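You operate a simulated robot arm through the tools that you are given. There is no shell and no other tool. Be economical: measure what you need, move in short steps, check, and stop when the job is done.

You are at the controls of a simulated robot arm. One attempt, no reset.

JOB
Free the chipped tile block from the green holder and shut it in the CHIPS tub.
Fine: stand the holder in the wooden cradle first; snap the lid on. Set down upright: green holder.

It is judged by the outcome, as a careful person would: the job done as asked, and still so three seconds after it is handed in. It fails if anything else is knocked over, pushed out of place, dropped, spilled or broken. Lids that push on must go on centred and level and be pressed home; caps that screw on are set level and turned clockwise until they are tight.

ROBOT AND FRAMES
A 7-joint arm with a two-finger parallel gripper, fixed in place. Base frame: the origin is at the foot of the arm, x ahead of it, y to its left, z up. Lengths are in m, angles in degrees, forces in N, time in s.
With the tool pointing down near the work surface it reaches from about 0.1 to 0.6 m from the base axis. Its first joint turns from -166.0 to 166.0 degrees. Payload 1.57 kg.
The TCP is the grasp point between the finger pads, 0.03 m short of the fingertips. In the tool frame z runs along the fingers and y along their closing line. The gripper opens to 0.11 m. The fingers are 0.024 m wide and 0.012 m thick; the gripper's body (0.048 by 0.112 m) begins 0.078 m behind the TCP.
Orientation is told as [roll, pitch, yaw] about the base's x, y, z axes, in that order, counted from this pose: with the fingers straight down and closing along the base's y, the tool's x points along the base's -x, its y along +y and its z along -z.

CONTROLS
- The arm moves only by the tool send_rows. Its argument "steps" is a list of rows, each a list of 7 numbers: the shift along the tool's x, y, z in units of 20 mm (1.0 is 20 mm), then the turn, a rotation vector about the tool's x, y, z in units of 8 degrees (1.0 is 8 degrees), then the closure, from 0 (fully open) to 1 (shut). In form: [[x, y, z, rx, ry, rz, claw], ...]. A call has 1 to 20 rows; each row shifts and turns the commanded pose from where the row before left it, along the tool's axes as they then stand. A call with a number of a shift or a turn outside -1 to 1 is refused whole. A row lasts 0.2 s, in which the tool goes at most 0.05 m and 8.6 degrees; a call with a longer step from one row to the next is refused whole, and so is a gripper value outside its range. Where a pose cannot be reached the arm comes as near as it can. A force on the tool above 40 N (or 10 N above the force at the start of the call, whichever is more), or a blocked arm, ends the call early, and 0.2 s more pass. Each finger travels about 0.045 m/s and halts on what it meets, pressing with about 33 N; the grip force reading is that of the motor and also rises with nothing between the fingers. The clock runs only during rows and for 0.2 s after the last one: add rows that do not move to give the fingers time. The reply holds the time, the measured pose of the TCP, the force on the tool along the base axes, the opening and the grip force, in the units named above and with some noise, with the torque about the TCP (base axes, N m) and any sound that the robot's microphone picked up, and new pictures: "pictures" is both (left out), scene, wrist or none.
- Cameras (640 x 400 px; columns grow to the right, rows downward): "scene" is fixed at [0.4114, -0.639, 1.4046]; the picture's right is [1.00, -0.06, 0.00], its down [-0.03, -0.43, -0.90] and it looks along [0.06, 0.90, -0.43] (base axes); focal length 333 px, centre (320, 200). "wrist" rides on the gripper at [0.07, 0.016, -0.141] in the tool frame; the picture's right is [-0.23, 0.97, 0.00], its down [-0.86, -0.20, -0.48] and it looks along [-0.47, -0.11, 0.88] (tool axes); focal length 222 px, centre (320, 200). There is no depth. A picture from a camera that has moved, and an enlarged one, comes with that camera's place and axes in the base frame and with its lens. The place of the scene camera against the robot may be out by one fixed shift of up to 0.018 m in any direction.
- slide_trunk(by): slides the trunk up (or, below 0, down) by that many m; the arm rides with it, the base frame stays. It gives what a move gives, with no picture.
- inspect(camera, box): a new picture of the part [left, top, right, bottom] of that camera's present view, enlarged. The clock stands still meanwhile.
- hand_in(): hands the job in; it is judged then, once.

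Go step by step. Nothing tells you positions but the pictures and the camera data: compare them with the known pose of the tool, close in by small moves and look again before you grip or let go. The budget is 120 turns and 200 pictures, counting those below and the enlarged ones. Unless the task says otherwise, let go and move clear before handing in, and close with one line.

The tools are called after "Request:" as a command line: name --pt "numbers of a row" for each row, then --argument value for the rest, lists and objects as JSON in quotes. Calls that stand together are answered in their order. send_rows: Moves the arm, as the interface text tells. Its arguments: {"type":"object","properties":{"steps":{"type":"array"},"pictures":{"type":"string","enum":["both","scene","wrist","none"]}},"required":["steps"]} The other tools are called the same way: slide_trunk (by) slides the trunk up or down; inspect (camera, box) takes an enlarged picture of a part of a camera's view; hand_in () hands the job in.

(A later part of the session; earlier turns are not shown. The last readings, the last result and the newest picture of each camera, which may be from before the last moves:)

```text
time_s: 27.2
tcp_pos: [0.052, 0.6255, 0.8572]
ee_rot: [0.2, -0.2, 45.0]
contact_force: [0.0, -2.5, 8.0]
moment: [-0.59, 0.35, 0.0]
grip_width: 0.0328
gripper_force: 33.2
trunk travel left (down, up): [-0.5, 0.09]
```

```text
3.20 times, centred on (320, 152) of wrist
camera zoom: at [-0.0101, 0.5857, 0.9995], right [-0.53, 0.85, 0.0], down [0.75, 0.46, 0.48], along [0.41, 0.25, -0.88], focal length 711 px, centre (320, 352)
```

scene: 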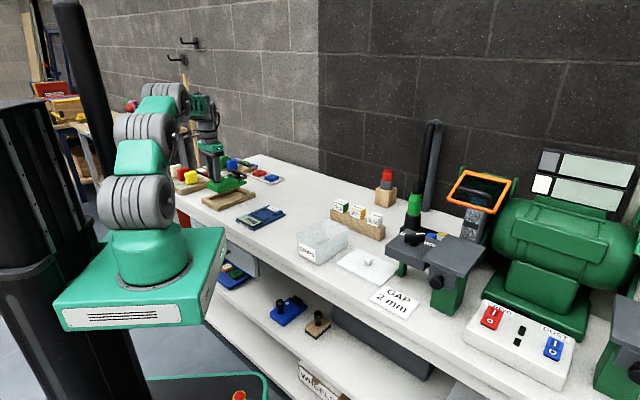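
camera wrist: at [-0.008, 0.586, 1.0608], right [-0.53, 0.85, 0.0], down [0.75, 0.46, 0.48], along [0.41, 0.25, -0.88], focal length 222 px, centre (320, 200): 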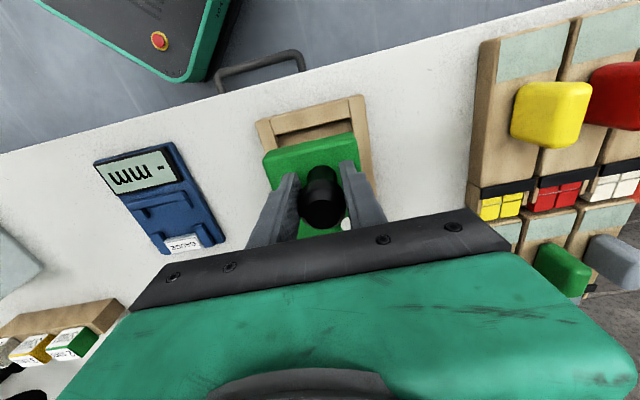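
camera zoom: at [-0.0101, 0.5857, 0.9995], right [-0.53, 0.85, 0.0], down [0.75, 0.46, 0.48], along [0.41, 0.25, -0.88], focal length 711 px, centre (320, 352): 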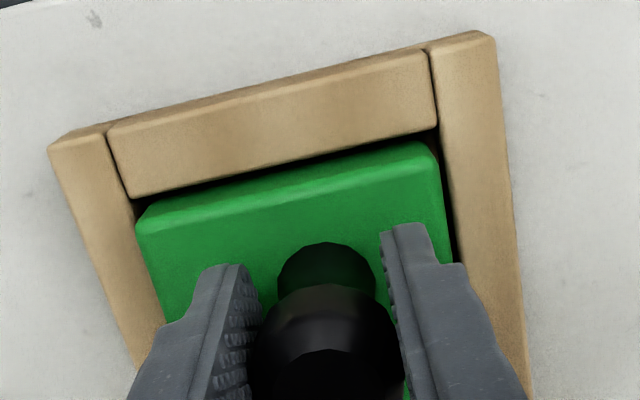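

It looks seated, with a small room-end-first contact at nearly the expected height. I'll release gently and check.

Request:
send_rows --pt "0 0 0 0 0 0 0.65" --pt "0 0 0 0 0 0 0.5" --pt "0 0 0 0 0 0 0.35" --pt "0 0 0 0 0 0 0.25" --pt "0 0 0 0 0 0 0.2" --pictures "wrist"

Request:
inspect --camera "scene" --box '[195, 165, 265, 213]'

```text
time_s: 28.4
tcp_pos: [0.0521, 0.6263, 0.8558]
ee_rot: [0.0, 0.0, 45.0]
contact_force: [0.1, -0.2, 0.3]
moment: [0.03, 0.0, -0.01]
grip_width: 0.0879
gripper_force: 0.0
trunk travel left (down, up): [-0.5, 0.09]
camera wrist: at [-0.01, 0.5859, 0.9975], right [-0.53, 0.85, 0.0], down [0.75, 0.46, 0.48], along [0.41, 0.25, -0.88], focal length 222 px, centre (320, 200)
```

wrist: 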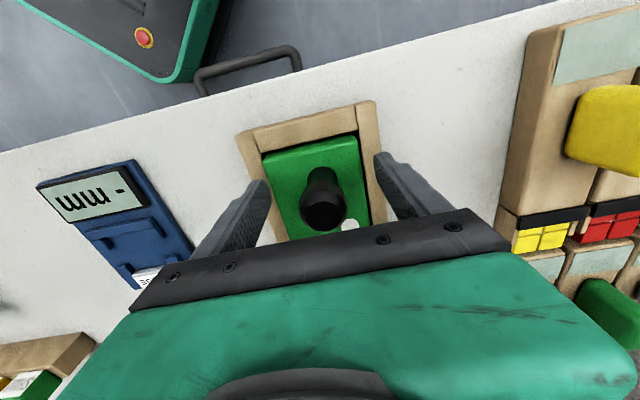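

```text
8.33 times, centred on (230, 189) of scene
camera zoom: at [0.4114, -0.639, 1.4046], right [1.0, -0.06, 0.0], down [-0.03, -0.43, -0.9], along [0.06, 0.9, -0.43], focal length 2774 px, centre (1070, 292)
```

zoom: 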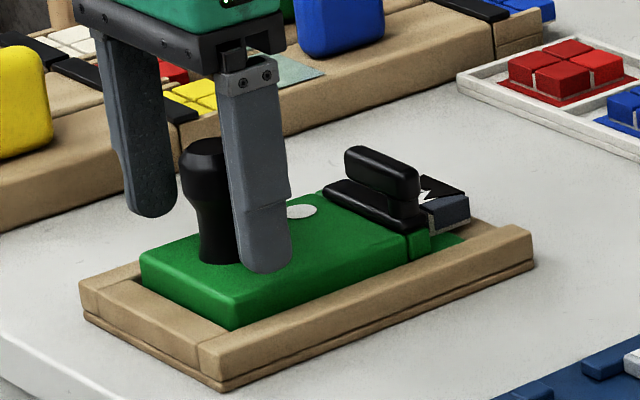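

The holder is seated level in the cradle. I'll rise and move wallward to look closely at the clamp lever and tile.

Request:
send_rows --pt "0 0 -1 0 0 0 0.2" --pt "0 0 -1 0 0 0 0.2" --pt "0 0 -1 0 0 0 0.2" --pt "-1 0 0 0 0 0 0.2" --pt "-1 0 0 0 0 0 0.2" --pt "-1 0 0 0 0 0 0.2" --pt "-1 0 0 0 0 0 0.2" --pt "-1 0 0 0 0 0 0.2" --pictures "wrist"

Request:
inspect --camera "wrist" --box '[250, 60, 410, 160]'

Request:
inspect --camera "scene" --box '[225, 175, 265, 205]'

```text
time_s: 30.2
tcp_pos: [0.1141, 0.6812, 0.9138]
ee_rot: [0.0, 0.1, 45.0]
contact_force: [-0.8, -0.5, -0.9]
moment: [0.0, 0.01, 0.01]
grip_width: 0.0883
gripper_force: 0.0
out of reach, approached as far as the arm can: row 8
trunk travel left (down, up): [-0.5, 0.09]
camera wrist: at [0.0517, 0.6412, 1.0553], right [-0.53, 0.85, 0.0], down [0.75, 0.46, 0.48], along [0.41, 0.25, -0.88], focal length 222 px, centre (320, 200)
```

wrist: 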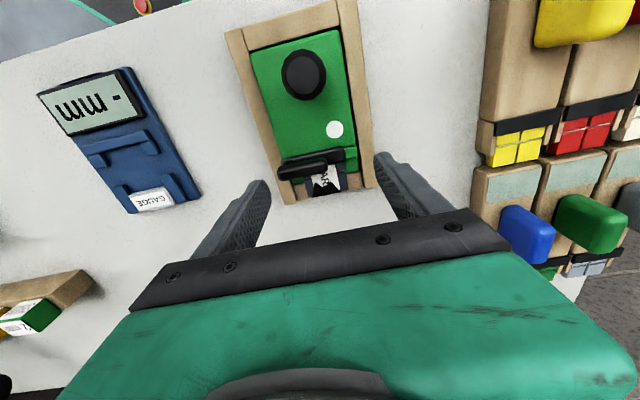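

```text
4.00 times, centred on (330, 110) of wrist
camera zoom: at [0.0517, 0.6412, 1.0553], right [-0.53, 0.85, 0.0], down [0.75, 0.46, 0.48], along [0.41, 0.25, -0.88], focal length 888 px, centre (280, 560)
```

zoom: 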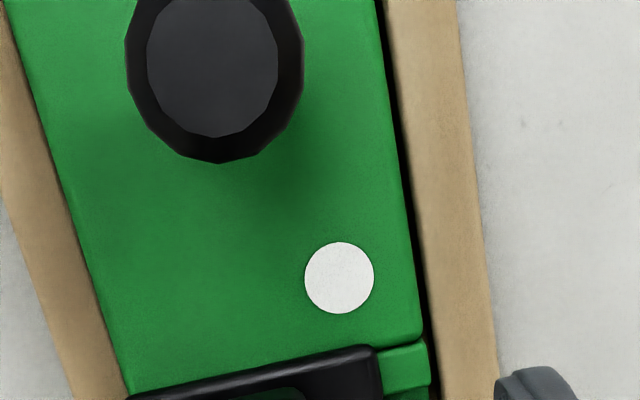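

```text
13.33 times, centred on (245, 190) of scene
camera zoom: at [0.4114, -0.639, 1.4046], right [1.0, -0.06, 0.0], down [-0.03, -0.43, -0.9], along [0.06, 0.9, -0.43], focal length 4439 px, centre (1320, 333)
```

zoom: 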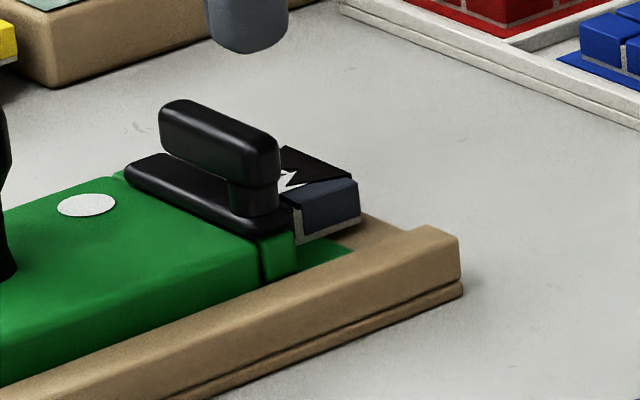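

I read the lever as a handle bar on a stub at the tub side of the clamp, roughly stub (0.133, 0.654) with its free end near (0.094, 0.692). That is close to the reach limit, so I'll turn the tool 90° to straddle the handle across its thickness and lean the fingers outward.

Request:
send_rows --pt "1 0 -1 0 0 0 0.2" --pt "0.5 0 -1 0 0 -0.9375 0.2" --pt "0 0 0 0 0 -0.9375 0.3" --pt "0 0 0 0 0 -0.9375 0.4" --pt "0 0 0 0 0 -0.9375 0.5" --pt "0 0 0 0 0 -0.9375 0.5" --pt "0 0 0 0 0 -0.9375 0.5" --pt "0 0 0 0 0 -0.9375 0.5" --pt "0 0 0 0 0 -0.9375 0.5" --pt "0 0 0 0 0 -0.9375 0.5" --pt "0 0 0 0 0 -0.9375 0.5" --pt "0 0 0 0 0 -0.9375 0.5" --pt "0 0 0 0 0 -0.9375 0.5" --pictures "both"

Request:
inspect --camera "wrist" --box '[220, 110, 460, 260]'

```text
time_s: 33.0
tcp_pos: [0.0928, 0.6587, 0.9545]
ee_rot: [0.0, 0.0, 135.1]
contact_force: [0.1, 0.1, -0.5]
moment: [-0.02, -0.03, -0.03]
grip_width: 0.055
gripper_force: 0.1
trunk travel left (down, up): [-0.5, 0.09]
camera wrist: at [0.1293, 0.5962, 1.0964], right [-0.85, -0.53, 0.0], down [-0.47, 0.74, 0.48], along [-0.25, 0.41, -0.88], focal length 222 px, centre (320, 200)
```

scene: 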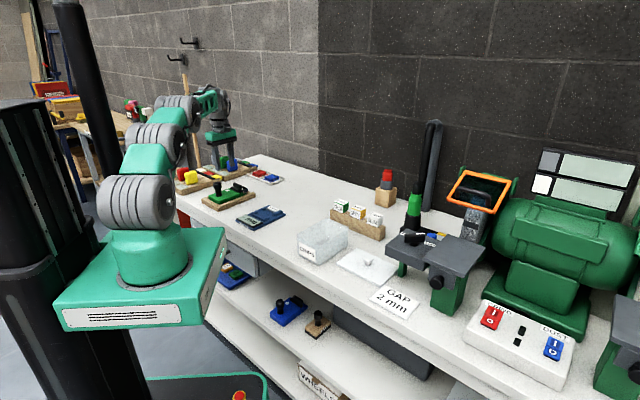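
wrist: 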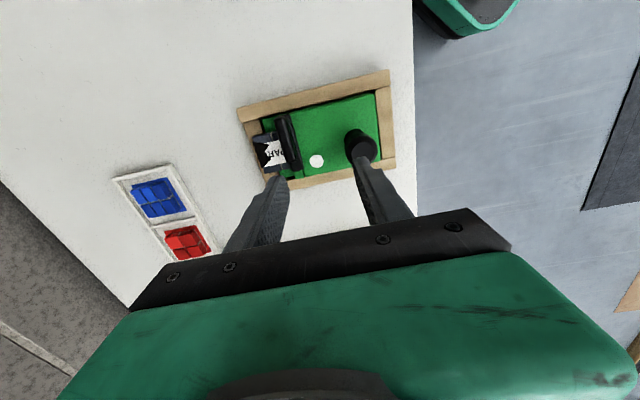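

```text
2.67 times, centred on (340, 185) of wrist
camera zoom: at [0.1293, 0.5962, 1.0964], right [-0.85, -0.53, 0.0], down [-0.47, 0.74, 0.48], along [-0.25, 0.41, -0.88], focal length 592 px, centre (267, 240)
```

zoom: 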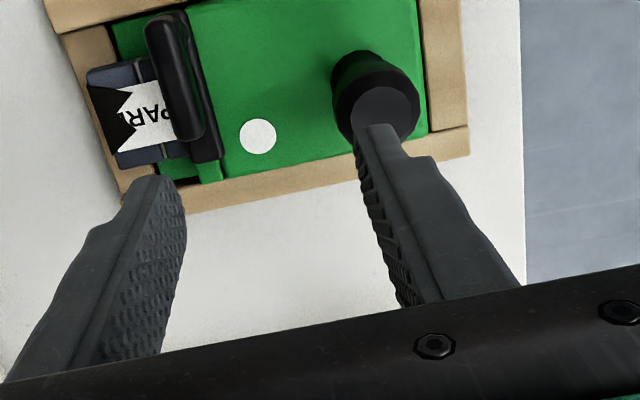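

Request:
inspect --camera "wrist" --box '[235, 100, 335, 190]'

```text
4.44 times, centred on (285, 145) of wrist
camera zoom: at [0.1293, 0.5962, 1.0964], right [-0.85, -0.53, 0.0], down [-0.47, 0.74, 0.48], along [-0.25, 0.41, -0.88], focal length 987 px, centre (476, 444)
```

zoom: 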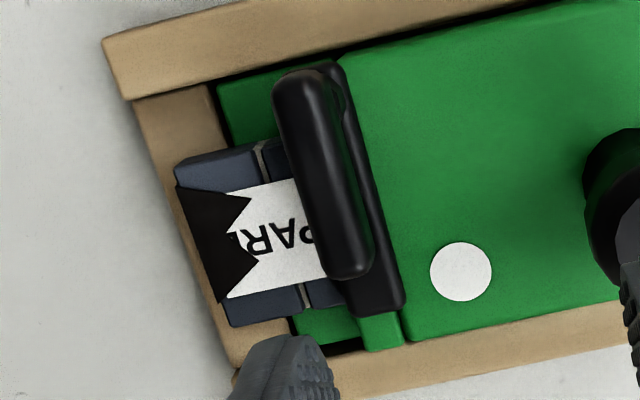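

Now the lever is clear: a handle of about 56 x 13 mm, stub end near (0.145, 0.652), free end near (0.112, 0.686). I'll position above the free half, lean the fingers 20° outward and come down partway.

Request:
send_rows --pt "0.17 -0.8 0 0 0 0 0.55" --pt "0 -0.8 0 0 0 0 0.6" --pt "0 0 0 0 -0.833 0 0.62" --pt "0 0 0 0 -0.833 0 0.62" --pt "0 0 0 0 -0.833 0 0.62" --pt "0.31 0 0.85 0 0 0 0.62" --pt "0.31 0 0.85 0 0 0 0.62" --pt "0.31 0 0.85 0 0 0 0.62" --pictures "wrist"

Request:
inspect --camera "wrist" --box '[220, 110, 460, 260]'

Request:
inspect --camera "scene" --box '[195, 150, 275, 210]'

```text
time_s: 34.8
tcp_pos: [0.1236, 0.657, 0.925]
ee_rot: [0.1, -10.7, 134.9]
contact_force: [0.3, -0.6, 0.8]
moment: [-0.02, 0.01, 0.03]
grip_width: 0.0418
gripper_force: 0.1
out of reach, approached as far as the arm can: row 3, 4, 5, 6, 7, 8
trunk travel left (down, up): [-0.5, 0.09]
camera wrist: at [0.1785, 0.5774, 1.0511], right [-0.85, -0.53, 0.05], down [-0.39, 0.67, 0.63], along [-0.36, 0.51, -0.78], focal length 222 px, centre (320, 200)
```

wrist: 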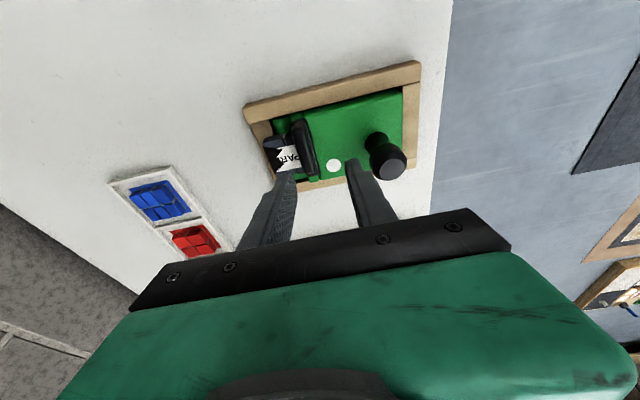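

```text
2.67 times, centred on (340, 185) of wrist
camera zoom: at [0.1785, 0.5774, 1.0511], right [-0.85, -0.53, 0.05], down [-0.39, 0.67, 0.63], along [-0.36, 0.51, -0.78], focal length 592 px, centre (267, 240)
```

zoom: 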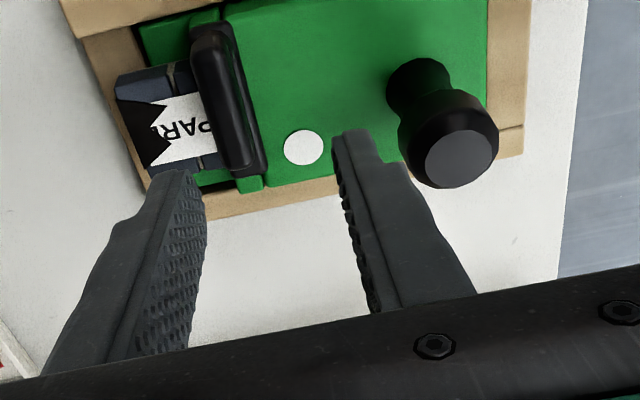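

```text
6.67 times, centred on (235, 180) of scene
camera zoom: at [0.4114, -0.639, 1.4046], right [1.0, -0.06, 0.0], down [-0.03, -0.43, -0.9], along [0.06, 0.9, -0.43], focal length 2219 px, centre (887, 333)
```

zoom: 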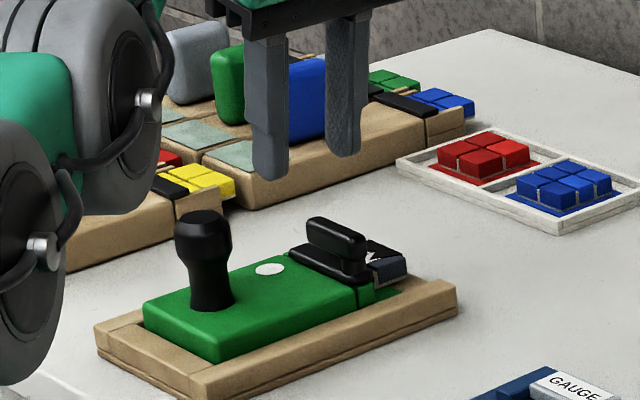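

Request:
slide_trunk --by 0.05

```text
time_s: 35.7
tcp_pos: [0.1247, 0.6566, 0.9741]
ee_rot: [0.2, -10.7, 134.9]
contact_force: [0.9, -0.7, 0.3]
moment: [0.01, 0.0, 0.0]
grip_width: 0.0417
gripper_force: 0.1
trunk travel left (down, up): [-0.55, 0.04]
```

Request:
send_rows --pt "0.2 0 0.98 0 0 0 0.62" --pt "0.2 0 0.98 0 0 0 0.62" --pt "0 0 0 0 -0.6 0 0.62" --pt "0 0 0 0 -0.56 0 0.62" --pictures "none"

```text
time_s: 36.7
tcp_pos: [0.1349, 0.6428, 1.0003]
ee_rot: [0.8, -19.5, 134.9]
contact_force: [0.4, -0.2, -0.3]
moment: [0.04, -0.02, 0.0]
grip_width: 0.0417
gripper_force: 0.1
out of reach, approached as far as the arm can: row 1, 2, 3, 4
trunk travel left (down, up): [-0.55, 0.04]
```

Leaning sideways runs into a joint limit. I'll go back to a vertical tool and use the better reach lower down instead.

Request:
send_rows --pt "0 0 0 0 0.8 0 0.62" --pt "0 0 0 0 0.8 0 0.62" --pt "0 0 0 0 0.84 0 0.62" --pt "0 0 0 0 0 0 0.62" --pictures "none"

```text
time_s: 37.7
tcp_pos: [0.1346, 0.6424, 0.9991]
ee_rot: [0.2, -0.5, 135.0]
contact_force: [0.3, -0.5, -1.3]
moment: [0.02, -0.01, -0.03]
grip_width: 0.0418
gripper_force: 0.0
trunk travel left (down, up): [-0.55, 0.04]
```

Request:
send_rows --pt "0 0 1 0 0.06 0 0.62" --pt "0 0 1 0 0 0 0.62" --pt "0 0 1 0 0 0 0.62" --pt "0 0 1 0 0 0 0.62" --pt "0 0 0.9 0 0 0 0.62" --pt "-0.6 -0.35 0 0 0 0 0.62" --pt "-0.6 -0.35 0 0 0 0 0.62" --pt "-0.6 0 0 0 0 0 0.62" --pictures "wrist"

Request:
inspect --camera "wrist" --box '[220, 110, 460, 260]'

Request:
inspect --camera "scene" --box '[205, 160, 275, 210]'

```text
time_s: 39.5
tcp_pos: [0.1202, 0.6777, 0.9013]
ee_rot: [0.1, 0.0, 134.9]
contact_force: [-0.5, -0.4, -0.5]
moment: [-0.01, -0.03, 0.02]
grip_width: 0.0417
gripper_force: 0.0
trunk travel left (down, up): [-0.55, 0.04]
camera wrist: at [0.1558, 0.6164, 1.043], right [-0.85, -0.53, 0.0], down [-0.46, 0.75, 0.48], along [-0.25, 0.4, -0.88], focal length 222 px, centre (320, 200)
```

wrist: 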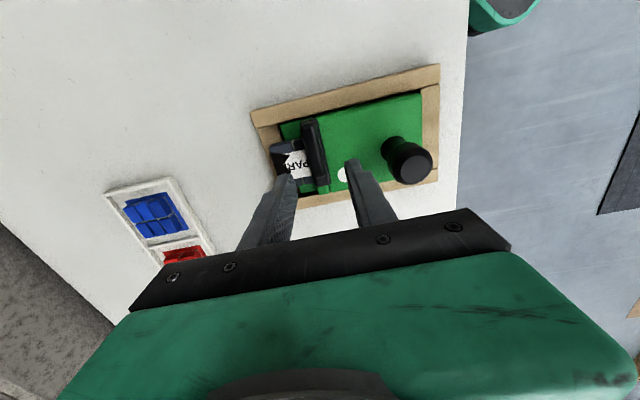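

```text
2.67 times, centred on (340, 185) of wrist
camera zoom: at [0.1558, 0.6164, 1.043], right [-0.85, -0.53, 0.0], down [-0.46, 0.75, 0.48], along [-0.25, 0.4, -0.88], focal length 592 px, centre (267, 240)
```

zoom: 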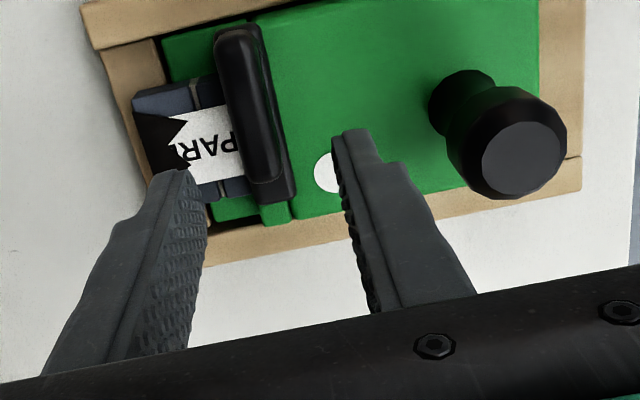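

```text
8.00 times, centred on (240, 185) of scene
camera zoom: at [0.4114, -0.639, 1.4046], right [1.0, -0.06, 0.0], down [-0.03, -0.43, -0.9], along [0.06, 0.9, -0.43], focal length 2663 px, centre (960, 320)
```

zoom: 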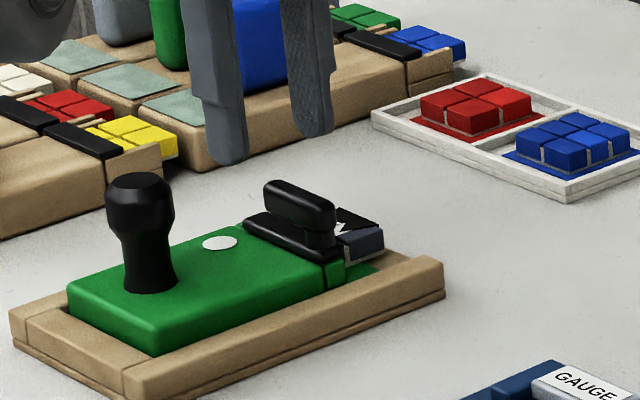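

Aligned: the handle runs between the fingers, near its free end. I'll go down until the tips are level with the handle's underside.

Request:
send_rows --pt "0 0 0.6 0 0 0 0.62" --pt "0 0 0.6 0 0 0 0.62" --pt "0 0 0.4 0 0 0 0.62" --pt "0 0 0.3 0 0 0 0.62" --pictures "wrist"

Request:
inspect --camera "wrist" --box '[220, 110, 460, 260]'

Request:
inspect --camera "scene" --box '[210, 165, 270, 207]'

```text
time_s: 40.5
tcp_pos: [0.1197, 0.677, 0.8627]
ee_rot: [0.1, 0.1, 134.9]
contact_force: [-0.9, -0.3, 0.1]
moment: [0.01, 0.0, -0.02]
grip_width: 0.0419
gripper_force: 0.1
trunk travel left (down, up): [-0.55, 0.04]
camera wrist: at [0.1562, 0.6158, 1.0054], right [-0.85, -0.53, 0.0], down [-0.46, 0.75, 0.48], along [-0.25, 0.4, -0.88], focal length 222 px, centre (320, 200)
```

wrist: 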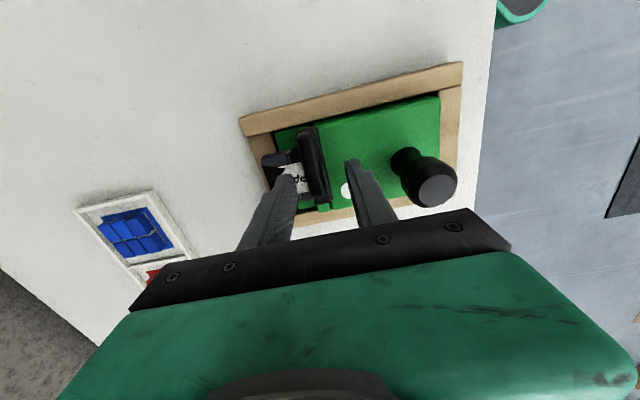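

```text
2.67 times, centred on (340, 185) of wrist
camera zoom: at [0.1562, 0.6158, 1.0054], right [-0.85, -0.53, 0.0], down [-0.46, 0.75, 0.48], along [-0.25, 0.4, -0.88], focal length 592 px, centre (267, 240)
```

zoom: 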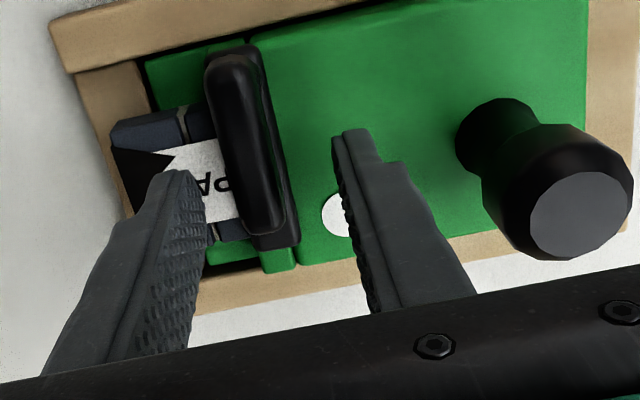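

```text
9.52 times, centred on (240, 186) of scene
camera zoom: at [0.4114, -0.639, 1.4046], right [1.0, -0.06, 0.0], down [-0.03, -0.43, -0.9], along [0.06, 0.9, -0.43], focal length 3170 px, centre (1082, 333)
```

zoom: 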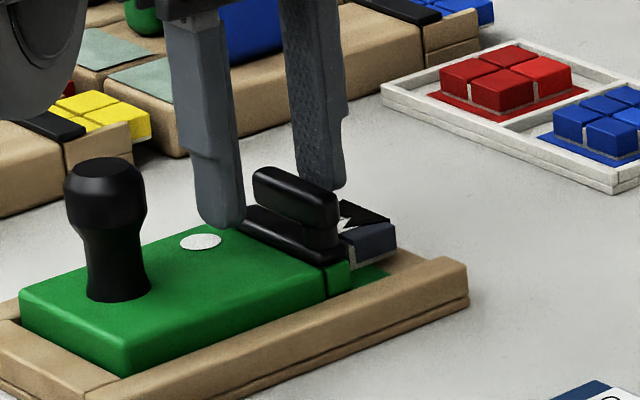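

Request:
send_rows --pt "0 0 0 0 0 0 0.72" --pt "0 0 0 0 0 0 0.8" --pt "0 0 0 0 0 0 0.85" --pt "0 0 0 0 0 0 0.88" --pt "0 0 0 0 0 0 0.88" --pictures "none"

Request:
inspect --camera "wrist" --box '[220, 110, 460, 260]'

Request:
inspect --camera "scene" --box '[210, 165, 270, 207]'

```text
time_s: 41.7
tcp_pos: [0.1191, 0.6781, 0.8641]
ee_rot: [0.2, -0.1, 135.1]
contact_force: [-0.7, 1.9, 1.2]
moment: [0.04, -0.04, 0.0]
grip_width: 0.0144
gripper_force: 0.8
trunk travel left (down, up): [-0.55, 0.04]
```

```text
2.67 times, centred on (340, 185) of wrist
camera zoom: at [0.1561, 0.6158, 1.0055], right [-0.85, -0.53, 0.0], down [-0.46, 0.75, 0.48], along [-0.25, 0.4, -0.88], focal length 592 px, centre (267, 240)
```

zoom: 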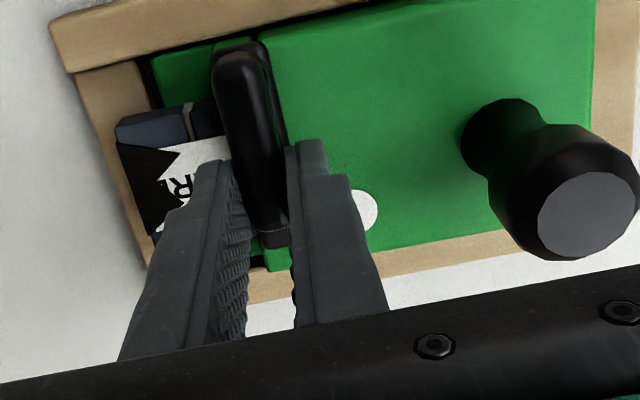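

```text
9.52 times, centred on (240, 186) of scene
camera zoom: at [0.4114, -0.639, 1.4046], right [1.0, -0.06, 0.0], down [-0.03, -0.43, -0.9], along [0.06, 0.9, -0.43], focal length 3170 px, centre (1082, 333)
```

zoom: 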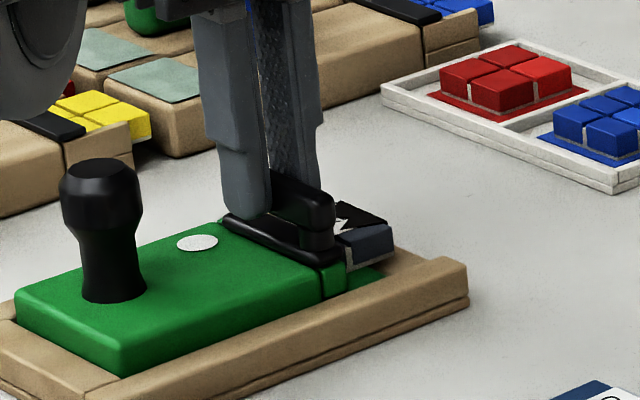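

The handle is pinched lightly (14 mm). Now I try swinging it about its stub, free end roomward, by a few degrees while reading the forces.

Request:
send_rows --pt "0 0.13 0 0 0 -0.5 0.88" --pt "0 0.13 0 0 0 -0.5 0.88" --pt "0 0.13 0 0 0 -0.5 0.88" --pictures "none"

Request:
inspect --camera "wrist" --box '[220, 110, 460, 260]'

Request:
inspect --camera "scene" --box '[210, 165, 270, 207]'

```text
time_s: 42.5
tcp_pos: [0.1144, 0.6727, 0.8636]
ee_rot: [0.2, 0.0, 147.0]
contact_force: [0.9, 2.7, -0.4]
moment: [0.09, 0.01, 0.05]
grip_width: 0.0159
gripper_force: 2.0
trunk travel left (down, up): [-0.55, 0.04]
```

```text
2.67 times, centred on (340, 185) of wrist
camera zoom: at [0.1627, 0.6196, 1.0054], right [-0.72, -0.69, 0.0], down [-0.61, 0.63, 0.48], along [-0.33, 0.34, -0.88], focal length 592 px, centre (267, 240)
```

zoom: 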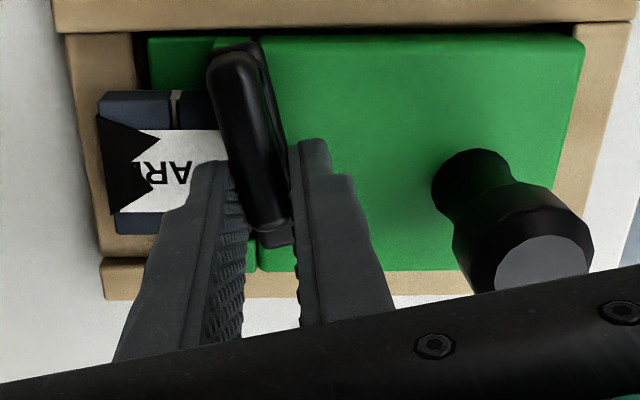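

```text
9.52 times, centred on (240, 186) of scene
camera zoom: at [0.4114, -0.639, 1.4046], right [1.0, -0.06, 0.0], down [-0.03, -0.43, -0.9], along [0.06, 0.9, -0.43], focal length 3170 px, centre (1082, 333)
```

zoom: 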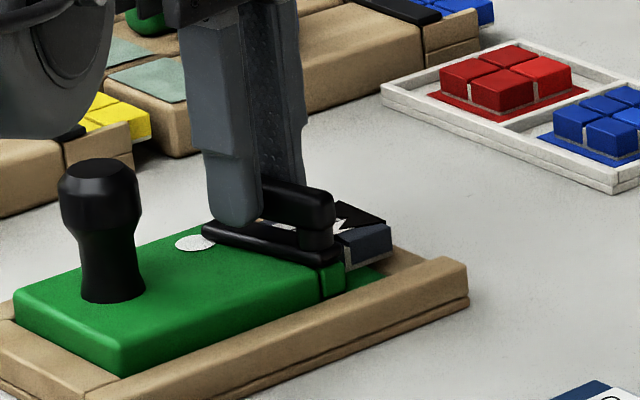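

The whole clamp swings freely over the dot, so I continue the turn.

Request:
send_rows --pt "0 0.13 0 0 0 -0.5 0.88" --pt "0 0.13 0 0 0 -0.5 0.88" --pt "0 0.13 0 0 0 -0.5 0.88" --pt "0 0.13 0 0 0 -0.5 0.88" --pt "0 0.13 0 0 0 -0.5 0.88" --pt "0 0.13 0 0 0 -0.5 0.88" --pictures "none"

Request:
inspect --camera "wrist" --box '[220, 110, 460, 260]'

Request:
inspect --camera "scene" --box '[210, 165, 270, 207]'

```text
time_s: 43.9
tcp_pos: [0.1072, 0.6578, 0.8631]
ee_rot: [0.2, 0.0, 171.1]
contact_force: [1.6, 2.4, -1.3]
moment: [0.11, 0.01, 0.09]
grip_width: 0.0168
gripper_force: 4.2
trunk travel left (down, up): [-0.55, 0.04]
```

```text
2.67 times, centred on (340, 185) of wrist
camera zoom: at [0.1733, 0.6301, 1.0058], right [-0.38, -0.93, 0.0], down [-0.81, 0.33, 0.48], along [-0.45, 0.18, -0.88], focal length 592 px, centre (267, 240)
```

zoom: 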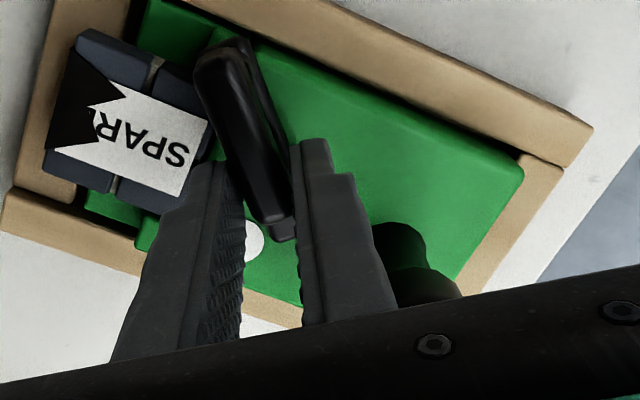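

```text
9.52 times, centred on (240, 186) of scene
camera zoom: at [0.4114, -0.639, 1.4046], right [1.0, -0.06, 0.0], down [-0.03, -0.43, -0.9], along [0.06, 0.9, -0.43], focal length 3170 px, centre (1082, 333)
```

zoom: 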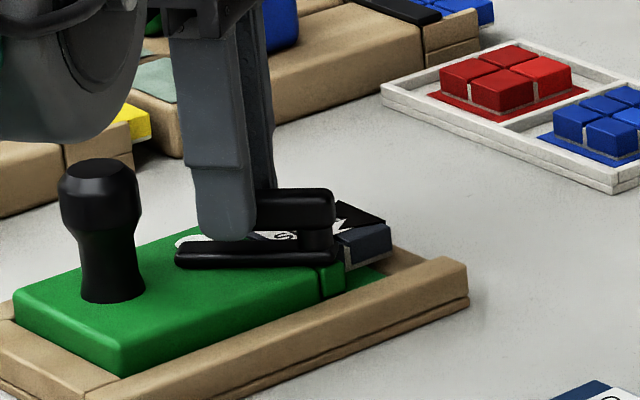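

Request:
send_rows --pt "0 0.13 0 0 0 -0.5 0.88" --pt "0 0.13 0 0 0 -0.5 0.88" --pt "0 0.13 0 0 0 -0.5 0.88" --pt "0 0.13 0 0 0 -0.5 0.88" --pt "0 0.13 0 0 0 -0.5 0.88" --pt "0 0.13 0 0 0 -0.5 0.88" --pt "0 0.13 0 0 0 -0.5 0.88" --pictures "none"

Request:
inspect --camera "wrist" --box '[220, 110, 460, 260]'

Request:
inspect --camera "scene" --box '[210, 165, 270, 207]'

```text
time_s: 45.5
tcp_pos: [0.1086, 0.6415, 0.8641]
ee_rot: [0.2, -0.2, -160.9]
contact_force: [-2.4, 2.2, 0.0]
moment: [0.09, -0.04, 0.11]
grip_width: 0.0157
gripper_force: 5.7
trunk travel left (down, up): [-0.55, 0.04]
```

```text
2.67 times, centred on (340, 185) of wrist
camera zoom: at [0.1786, 0.6467, 1.0054], right [0.1, -0.99, 0.0], down [-0.87, -0.09, 0.48], along [-0.48, -0.05, -0.88], focal length 592 px, centre (267, 240)
```

zoom: 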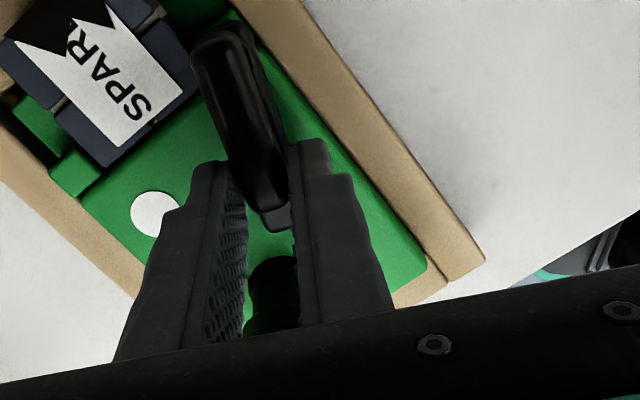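

```text
9.52 times, centred on (240, 186) of scene
camera zoom: at [0.4114, -0.639, 1.4046], right [1.0, -0.06, 0.0], down [-0.03, -0.43, -0.9], along [0.06, 0.9, -0.43], focal length 3170 px, centre (1082, 333)
```

zoom: 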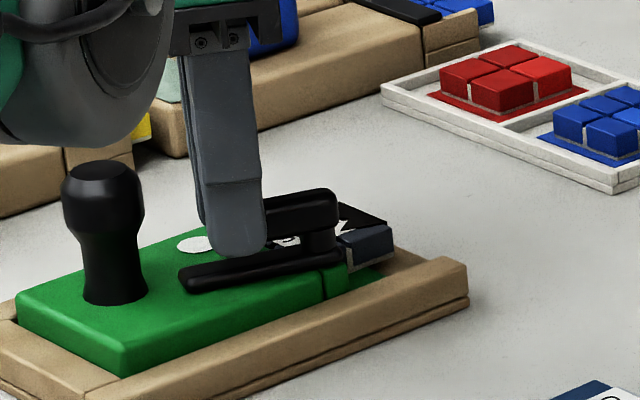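

Request:
send_rows --pt "0 0.13 0 0 0 -0.5 0.88" --pt "0 0.13 0 0 0 -0.5 0.88" --pt "0 0.13 0 0 0 -0.5 0.88" --pt "0 0.13 0 0 0 -0.5 0.88" --pt "0 0.13 0 0 0 -0.5 0.88" --pictures "none"

Request:
inspect --camera "wrist" --box '[220, 110, 460, 260]'

Request:
inspect --camera "scene" --box '[210, 165, 270, 207]'

```text
time_s: 46.7
tcp_pos: [0.1155, 0.6283, 0.863]
ee_rot: [0.1, -0.2, -141.1]
contact_force: [-1.9, 3.9, 0.4]
moment: [0.05, 0.06, 0.03]
grip_width: 0.0163
gripper_force: 2.1
trunk travel left (down, up): [-0.55, 0.04]
```

```text
2.67 times, centred on (340, 185) of wrist
camera zoom: at [0.1782, 0.6589, 1.0054], right [0.44, -0.9, 0.0], down [-0.79, -0.38, 0.48], along [-0.43, -0.21, -0.88], focal length 592 px, centre (267, 240)
```

zoom: 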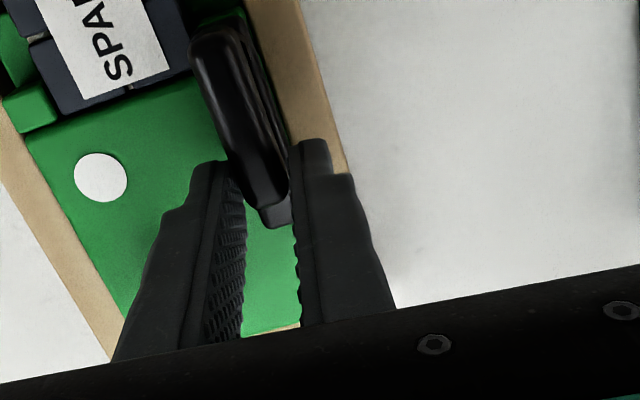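

```text
9.52 times, centred on (240, 186) of scene
camera zoom: at [0.4114, -0.639, 1.4046], right [1.0, -0.06, 0.0], down [-0.03, -0.43, -0.9], along [0.06, 0.9, -0.43], focal length 3170 px, centre (1082, 333)
```

zoom: 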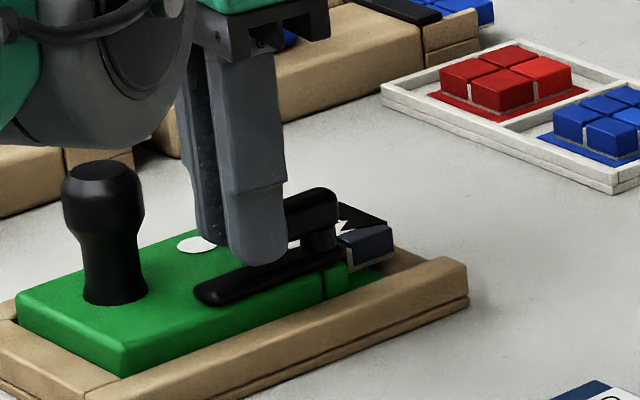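

The clamp is fully swung aside (84°). I'll release it, rise, and turn the tool back to close across the tile's sides.

Request:
send_rows --pt "0 0 0 0 0 0 0.8" --pt "0 0 0 0 0 0 0.75" --pt "0 0 -0.5 0 0 0 0.75" --pt "0 0 -1 0 0 0 0.7" --pt "0 0 -1 0 0 0 0.6" --pt "0 0 -1 0 0 0 0.5" --pt "0 0 0 0 0 1 0.4" --pt "0 0 0 0 0 1 0.3" --pt "0 0 0 0 0 1 0.3" --pt "0 0 0 0 0 1 0.3" --pt "0 0 0 0 0 1 0.3" --pt "0 0 0 0 0 1 0.3" --pt "0 0 0 0 0 1 0.3" --pt "0 0 0 0 0 1 0.3" --pt "0 0 0 0 0 1 0.3" --pt "0 0 0 0 0 1 0.3" --pt "0 0 0 0 0 1 0.3" --pt "0 0 0 0 0 1 0.3" --pt "0 0 0 0 0 1 0.3" --pt "0 0 0 0 0 1 0.3" --pictures "none"

Request:
send_rows --pt "0 0 0 0 0 1 0.3" --pt "0 0 0 0 0 1 0.3" --pt "0 0 0 0 0 1 0.3" --pt "0 0 0 0 0 1 0.3" --pt "0 0 0 0 0 1 0.3" --pt "0 0 0 0 0 1 0.3" --pt "0 0 0 0 0 1 0.3" --pt "0 0 0 0 0 0.74 0.3" --pictures "wrist"

```text
time_s: 50.9
tcp_pos: [0.1144, 0.629, 0.9343]
ee_rot: [0.2, 0.1, 106.8]
contact_force: [0.8, 1.3, 0.8]
moment: [0.02, -0.03, 0.01]
grip_width: 0.0769
gripper_force: 0.0
trunk travel left (down, up): [-0.55, 0.04]
```

```text
time_s: 52.7
tcp_pos: [0.115, 0.6297, 0.9345]
ee_rot: [0.0, 0.2, 44.9]
contact_force: [-0.4, -0.2, 0.0]
moment: [-0.01, 0.0, -0.01]
grip_width: 0.0769
gripper_force: 0.1
trunk travel left (down, up): [-0.55, 0.04]
camera wrist: at [0.0531, 0.5898, 1.076], right [-0.53, 0.85, 0.0], down [0.75, 0.46, 0.48], along [0.4, 0.25, -0.88], focal length 222 px, centre (320, 200)
```

wrist: 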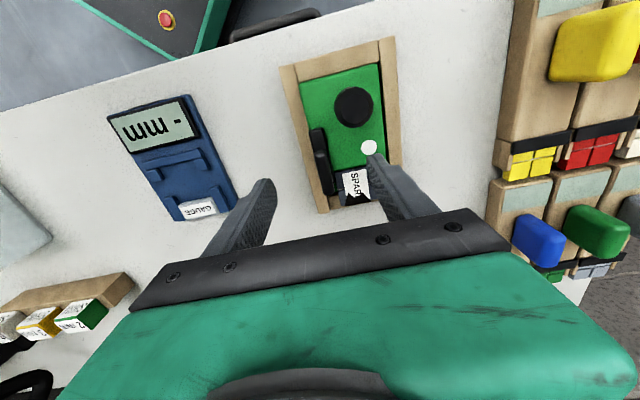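

Request:
send_rows --pt "-0.8 0.41 0 0 0 0 0.3" --pt "-0.6 0.41 0.4 0 0 0 0.3" --pt "-0.6 0.41 0.5 0 0 0 0.3" --pt "-0.6 0.41 0.5 0 0 0 0.3" --pt "-0.58 0 0 0 0 0 0.3" --pictures "wrist"

Request:
inspect --camera "wrist" --box '[220, 60, 460, 210]'

Request:
inspect --camera "scene" --box '[205, 160, 275, 210]'

```text
time_s: 53.9
tcp_pos: [0.1272, 0.6857, 0.9039]
ee_rot: [-0.1, 0.2, 45.0]
contact_force: [-0.8, 0.0, -0.2]
moment: [0.0, -0.02, 0.01]
grip_width: 0.0771
gripper_force: 0.0
out of reach, approached as far as the arm can: row 4, 5
trunk travel left (down, up): [-0.55, 0.04]
camera wrist: at [0.0665, 0.6453, 1.047], right [-0.53, 0.85, 0.0], down [0.75, 0.47, 0.48], along [0.4, 0.25, -0.88], focal length 222 px, centre (320, 200)
```

wrist: 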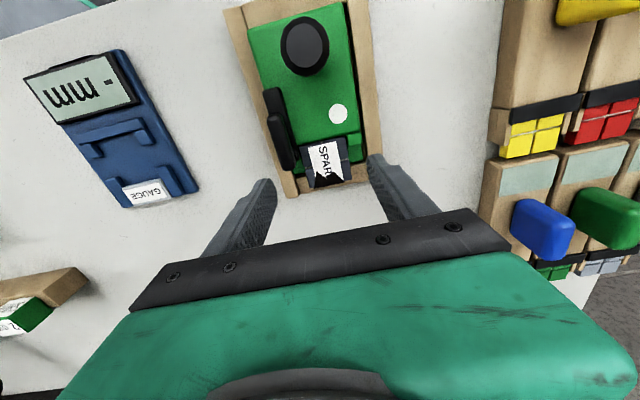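

```text
2.67 times, centred on (340, 135) of wrist
camera zoom: at [0.0665, 0.6453, 1.047], right [-0.53, 0.85, 0.0], down [0.75, 0.47, 0.48], along [0.4, 0.25, -0.88], focal length 592 px, centre (267, 373)
```

zoom: 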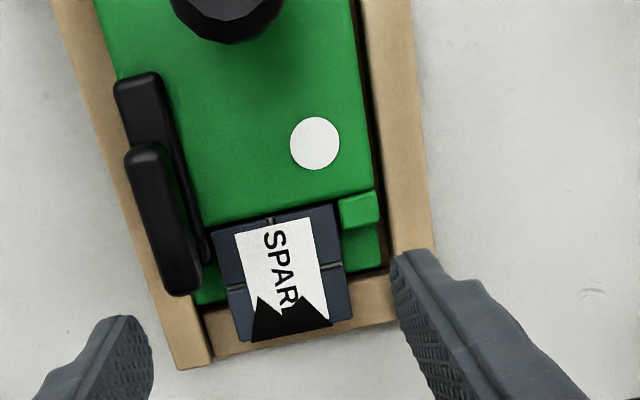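

```text
8.00 times, centred on (240, 185) of scene
camera zoom: at [0.4114, -0.639, 1.4046], right [1.0, -0.06, 0.0], down [-0.03, -0.43, -0.9], along [0.06, 0.9, -0.43], focal length 2663 px, centre (960, 320)
```

zoom: 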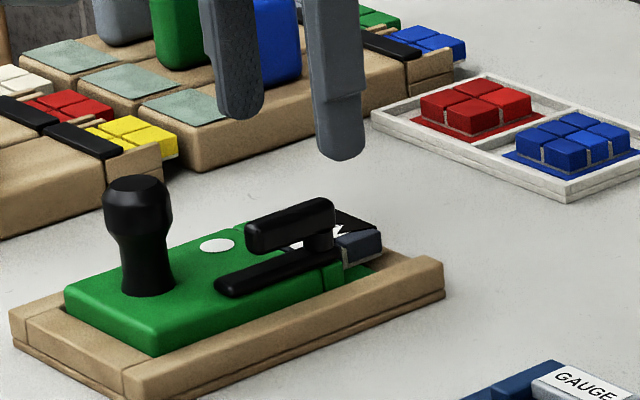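

The tile is a 48 mm square centred at (0.131, 0.693), fully exposed. I need about 13 mm more reach toward the wall so the finger clears the lever, so I'll test a small outward lean.

Request:
send_rows --pt "0.5 0 0 0 0 0 0.3" --pt "0 0 0 0 -0.6 0 0.3" --pt "0 0 0 0 -0.65 0 0.3" --pt "-0.5 0 0 0 0 0 0.3" --pt "-0.6 0 -0.1 0 0 0 0.3" --pictures "none"

```text
time_s: 55.1
tcp_pos: [0.131, 0.704, 0.91]
ee_rot: [1.6, -5.2, 45.0]
contact_force: [1.1, 0.1, 0.1]
moment: [0.02, 0.0, 0.0]
grip_width: 0.0768
gripper_force: 0.1
out of reach, approached as far as the arm can: row 2, 3, 5
trunk travel left (down, up): [-0.55, 0.04]
```

Request:
send_rows --pt "0.05 -0.38 0.5 0 0 0 0.3" --pt "0.05 0 0.6 0 0 0 0.3" --pt "0.05 0 0.5 0 0 0 0.3" --pictures "wrist"

Request:
inspect --camera "wrist" --box '[220, 60, 460, 210]'

Request:
inspect --camera "scene" --box '[215, 165, 275, 205]'

```text
time_s: 55.9
tcp_pos: [0.1347, 0.7001, 0.8781]
ee_rot: [1.3, -5.2, 44.9]
contact_force: [-0.3, 0.5, -0.2]
moment: [-0.02, 0.03, -0.01]
grip_width: 0.0771
gripper_force: 0.1
trunk travel left (down, up): [-0.55, 0.04]
camera wrist: at [0.0663, 0.6491, 1.0124], right [-0.53, 0.85, 0.04], down [0.72, 0.42, 0.55], along [0.45, 0.32, -0.84], focal length 222 px, centre (320, 200)
```

wrist: 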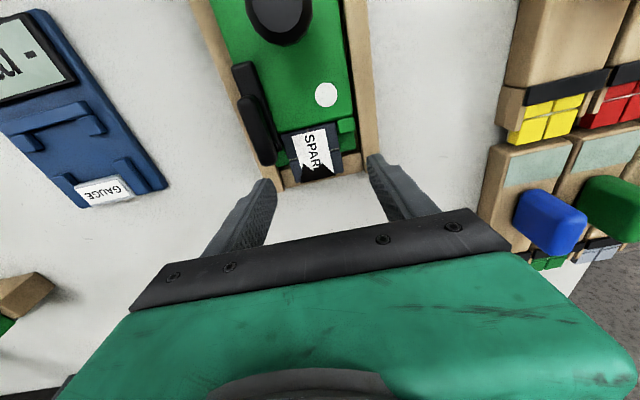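

```text
2.67 times, centred on (340, 135) of wrist
camera zoom: at [0.0663, 0.6491, 1.0124], right [-0.53, 0.85, 0.04], down [0.72, 0.42, 0.55], along [0.45, 0.32, -0.84], focal length 592 px, centre (267, 373)
```

zoom: 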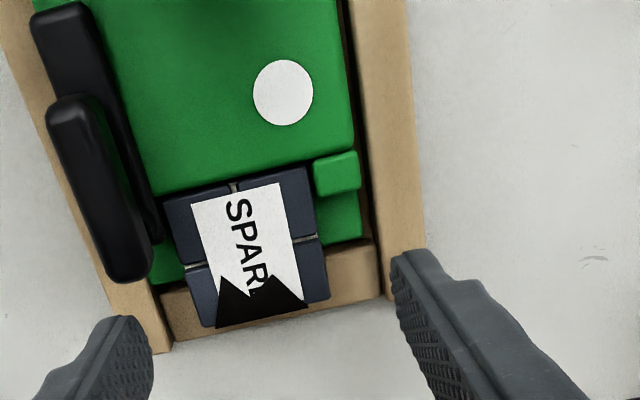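

```text
10.00 times, centred on (245, 185) of scene
camera zoom: at [0.4114, -0.639, 1.4046], right [1.0, -0.06, 0.0], down [-0.03, -0.43, -0.9], along [0.06, 0.9, -0.43], focal length 3329 px, centre (1070, 350)
```

zoom: 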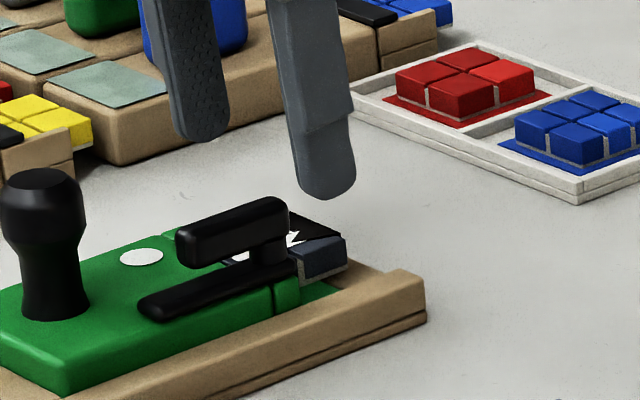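

Request:
send_rows --pt "0.05 -0.11 0.6 0 0 0 0.3" --pt "0.05 0 0.6 0 0 0 0.3" --pt "0.04 0 0.4 0 0 0 0.3" --pt "0.03 0 0.3 0 0 0 0.3" --pictures "none"

Request:
inspect --camera "wrist" --box '[220, 60, 460, 210]'

Request:
inspect --camera "scene" --box '[215, 165, 275, 205]'

```text
time_s: 56.9
tcp_pos: [0.1353, 0.6986, 0.8384]
ee_rot: [1.4, -5.1, 45.1]
contact_force: [-0.3, -0.8, -0.9]
moment: [0.05, -0.02, -0.02]
grip_width: 0.077
gripper_force: 0.0
trunk travel left (down, up): [-0.55, 0.04]
```

```text
2.67 times, centred on (340, 135) of wrist
camera zoom: at [0.0674, 0.648, 0.9739], right [-0.53, 0.85, 0.04], down [0.72, 0.42, 0.55], along [0.44, 0.32, -0.84], focal length 592 px, centre (267, 373)
```

zoom: 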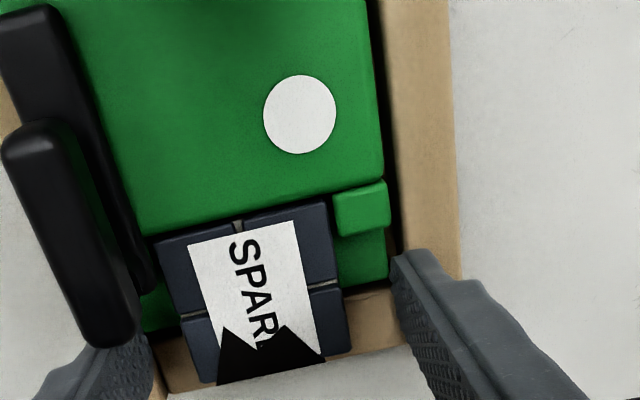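

```text
10.00 times, centred on (245, 185) of scene
camera zoom: at [0.4114, -0.639, 1.4046], right [1.0, -0.06, 0.0], down [-0.03, -0.43, -0.9], along [0.06, 0.9, -0.43], focal length 3329 px, centre (1070, 350)
```

zoom: 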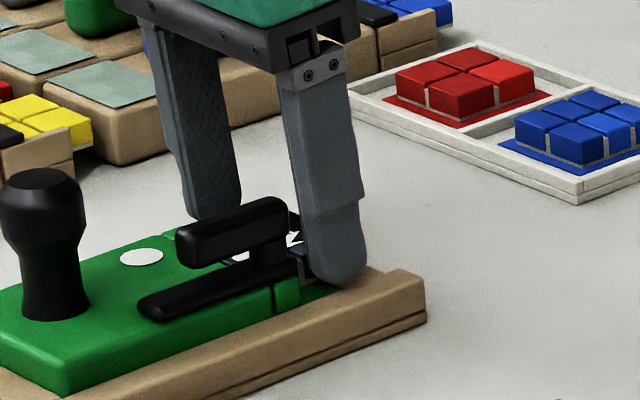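

The fingers are alongside the tile's outer half and clear of the lever. Closing.

Request:
send_rows --pt "0 0 0 0 0 0 0.4" --pt "0 0 0 0 0 0 0.5" --pt "0 0 0 0 0 0 0.56" --pt "0 0 0 0 0 0 0.62" --pt "0 0 0 0 0 0 0.7" --pt "0 0 0 0 0 0 0.7" --pictures "none"

Request:
inspect --camera "wrist" --box '[220, 60, 460, 210]'

Request:
inspect --camera "scene" --box '[215, 165, 275, 205]'

```text
time_s: 58.3
tcp_pos: [0.1361, 0.6993, 0.8379]
ee_rot: [1.5, -5.0, 45.0]
contact_force: [-0.5, -0.2, 0.1]
moment: [0.01, -0.01, -0.01]
grip_width: 0.0494
gripper_force: 33.2
trunk travel left (down, up): [-0.55, 0.04]
```

```text
2.67 times, centred on (340, 135) of wrist
camera zoom: at [0.0674, 0.6481, 0.9741], right [-0.53, 0.85, 0.04], down [0.72, 0.42, 0.55], along [0.45, 0.32, -0.84], focal length 592 px, centre (267, 373)
```

zoom: 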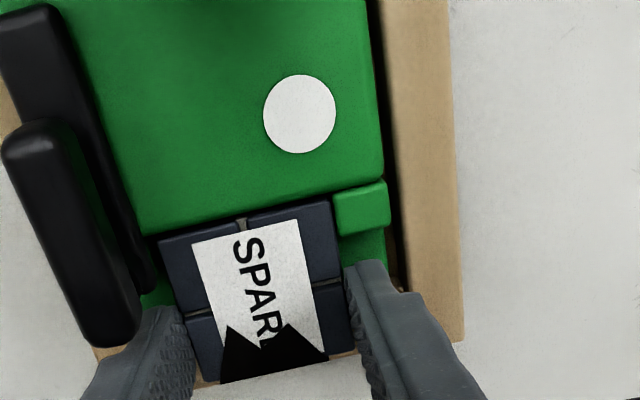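

```text
10.00 times, centred on (245, 185) of scene
camera zoom: at [0.4114, -0.639, 1.4046], right [1.0, -0.06, 0.0], down [-0.03, -0.43, -0.9], along [0.06, 0.9, -0.43], focal length 3329 px, centre (1070, 350)
```

zoom: 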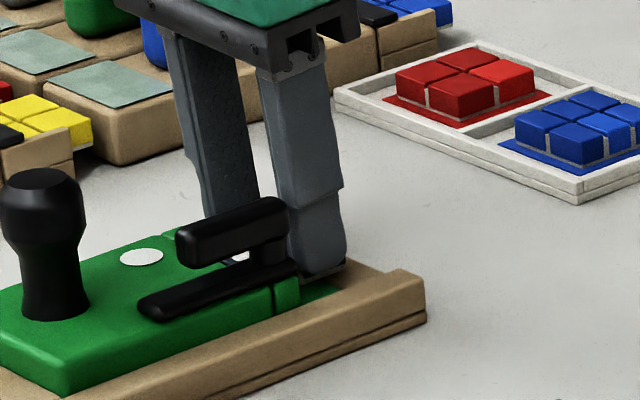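

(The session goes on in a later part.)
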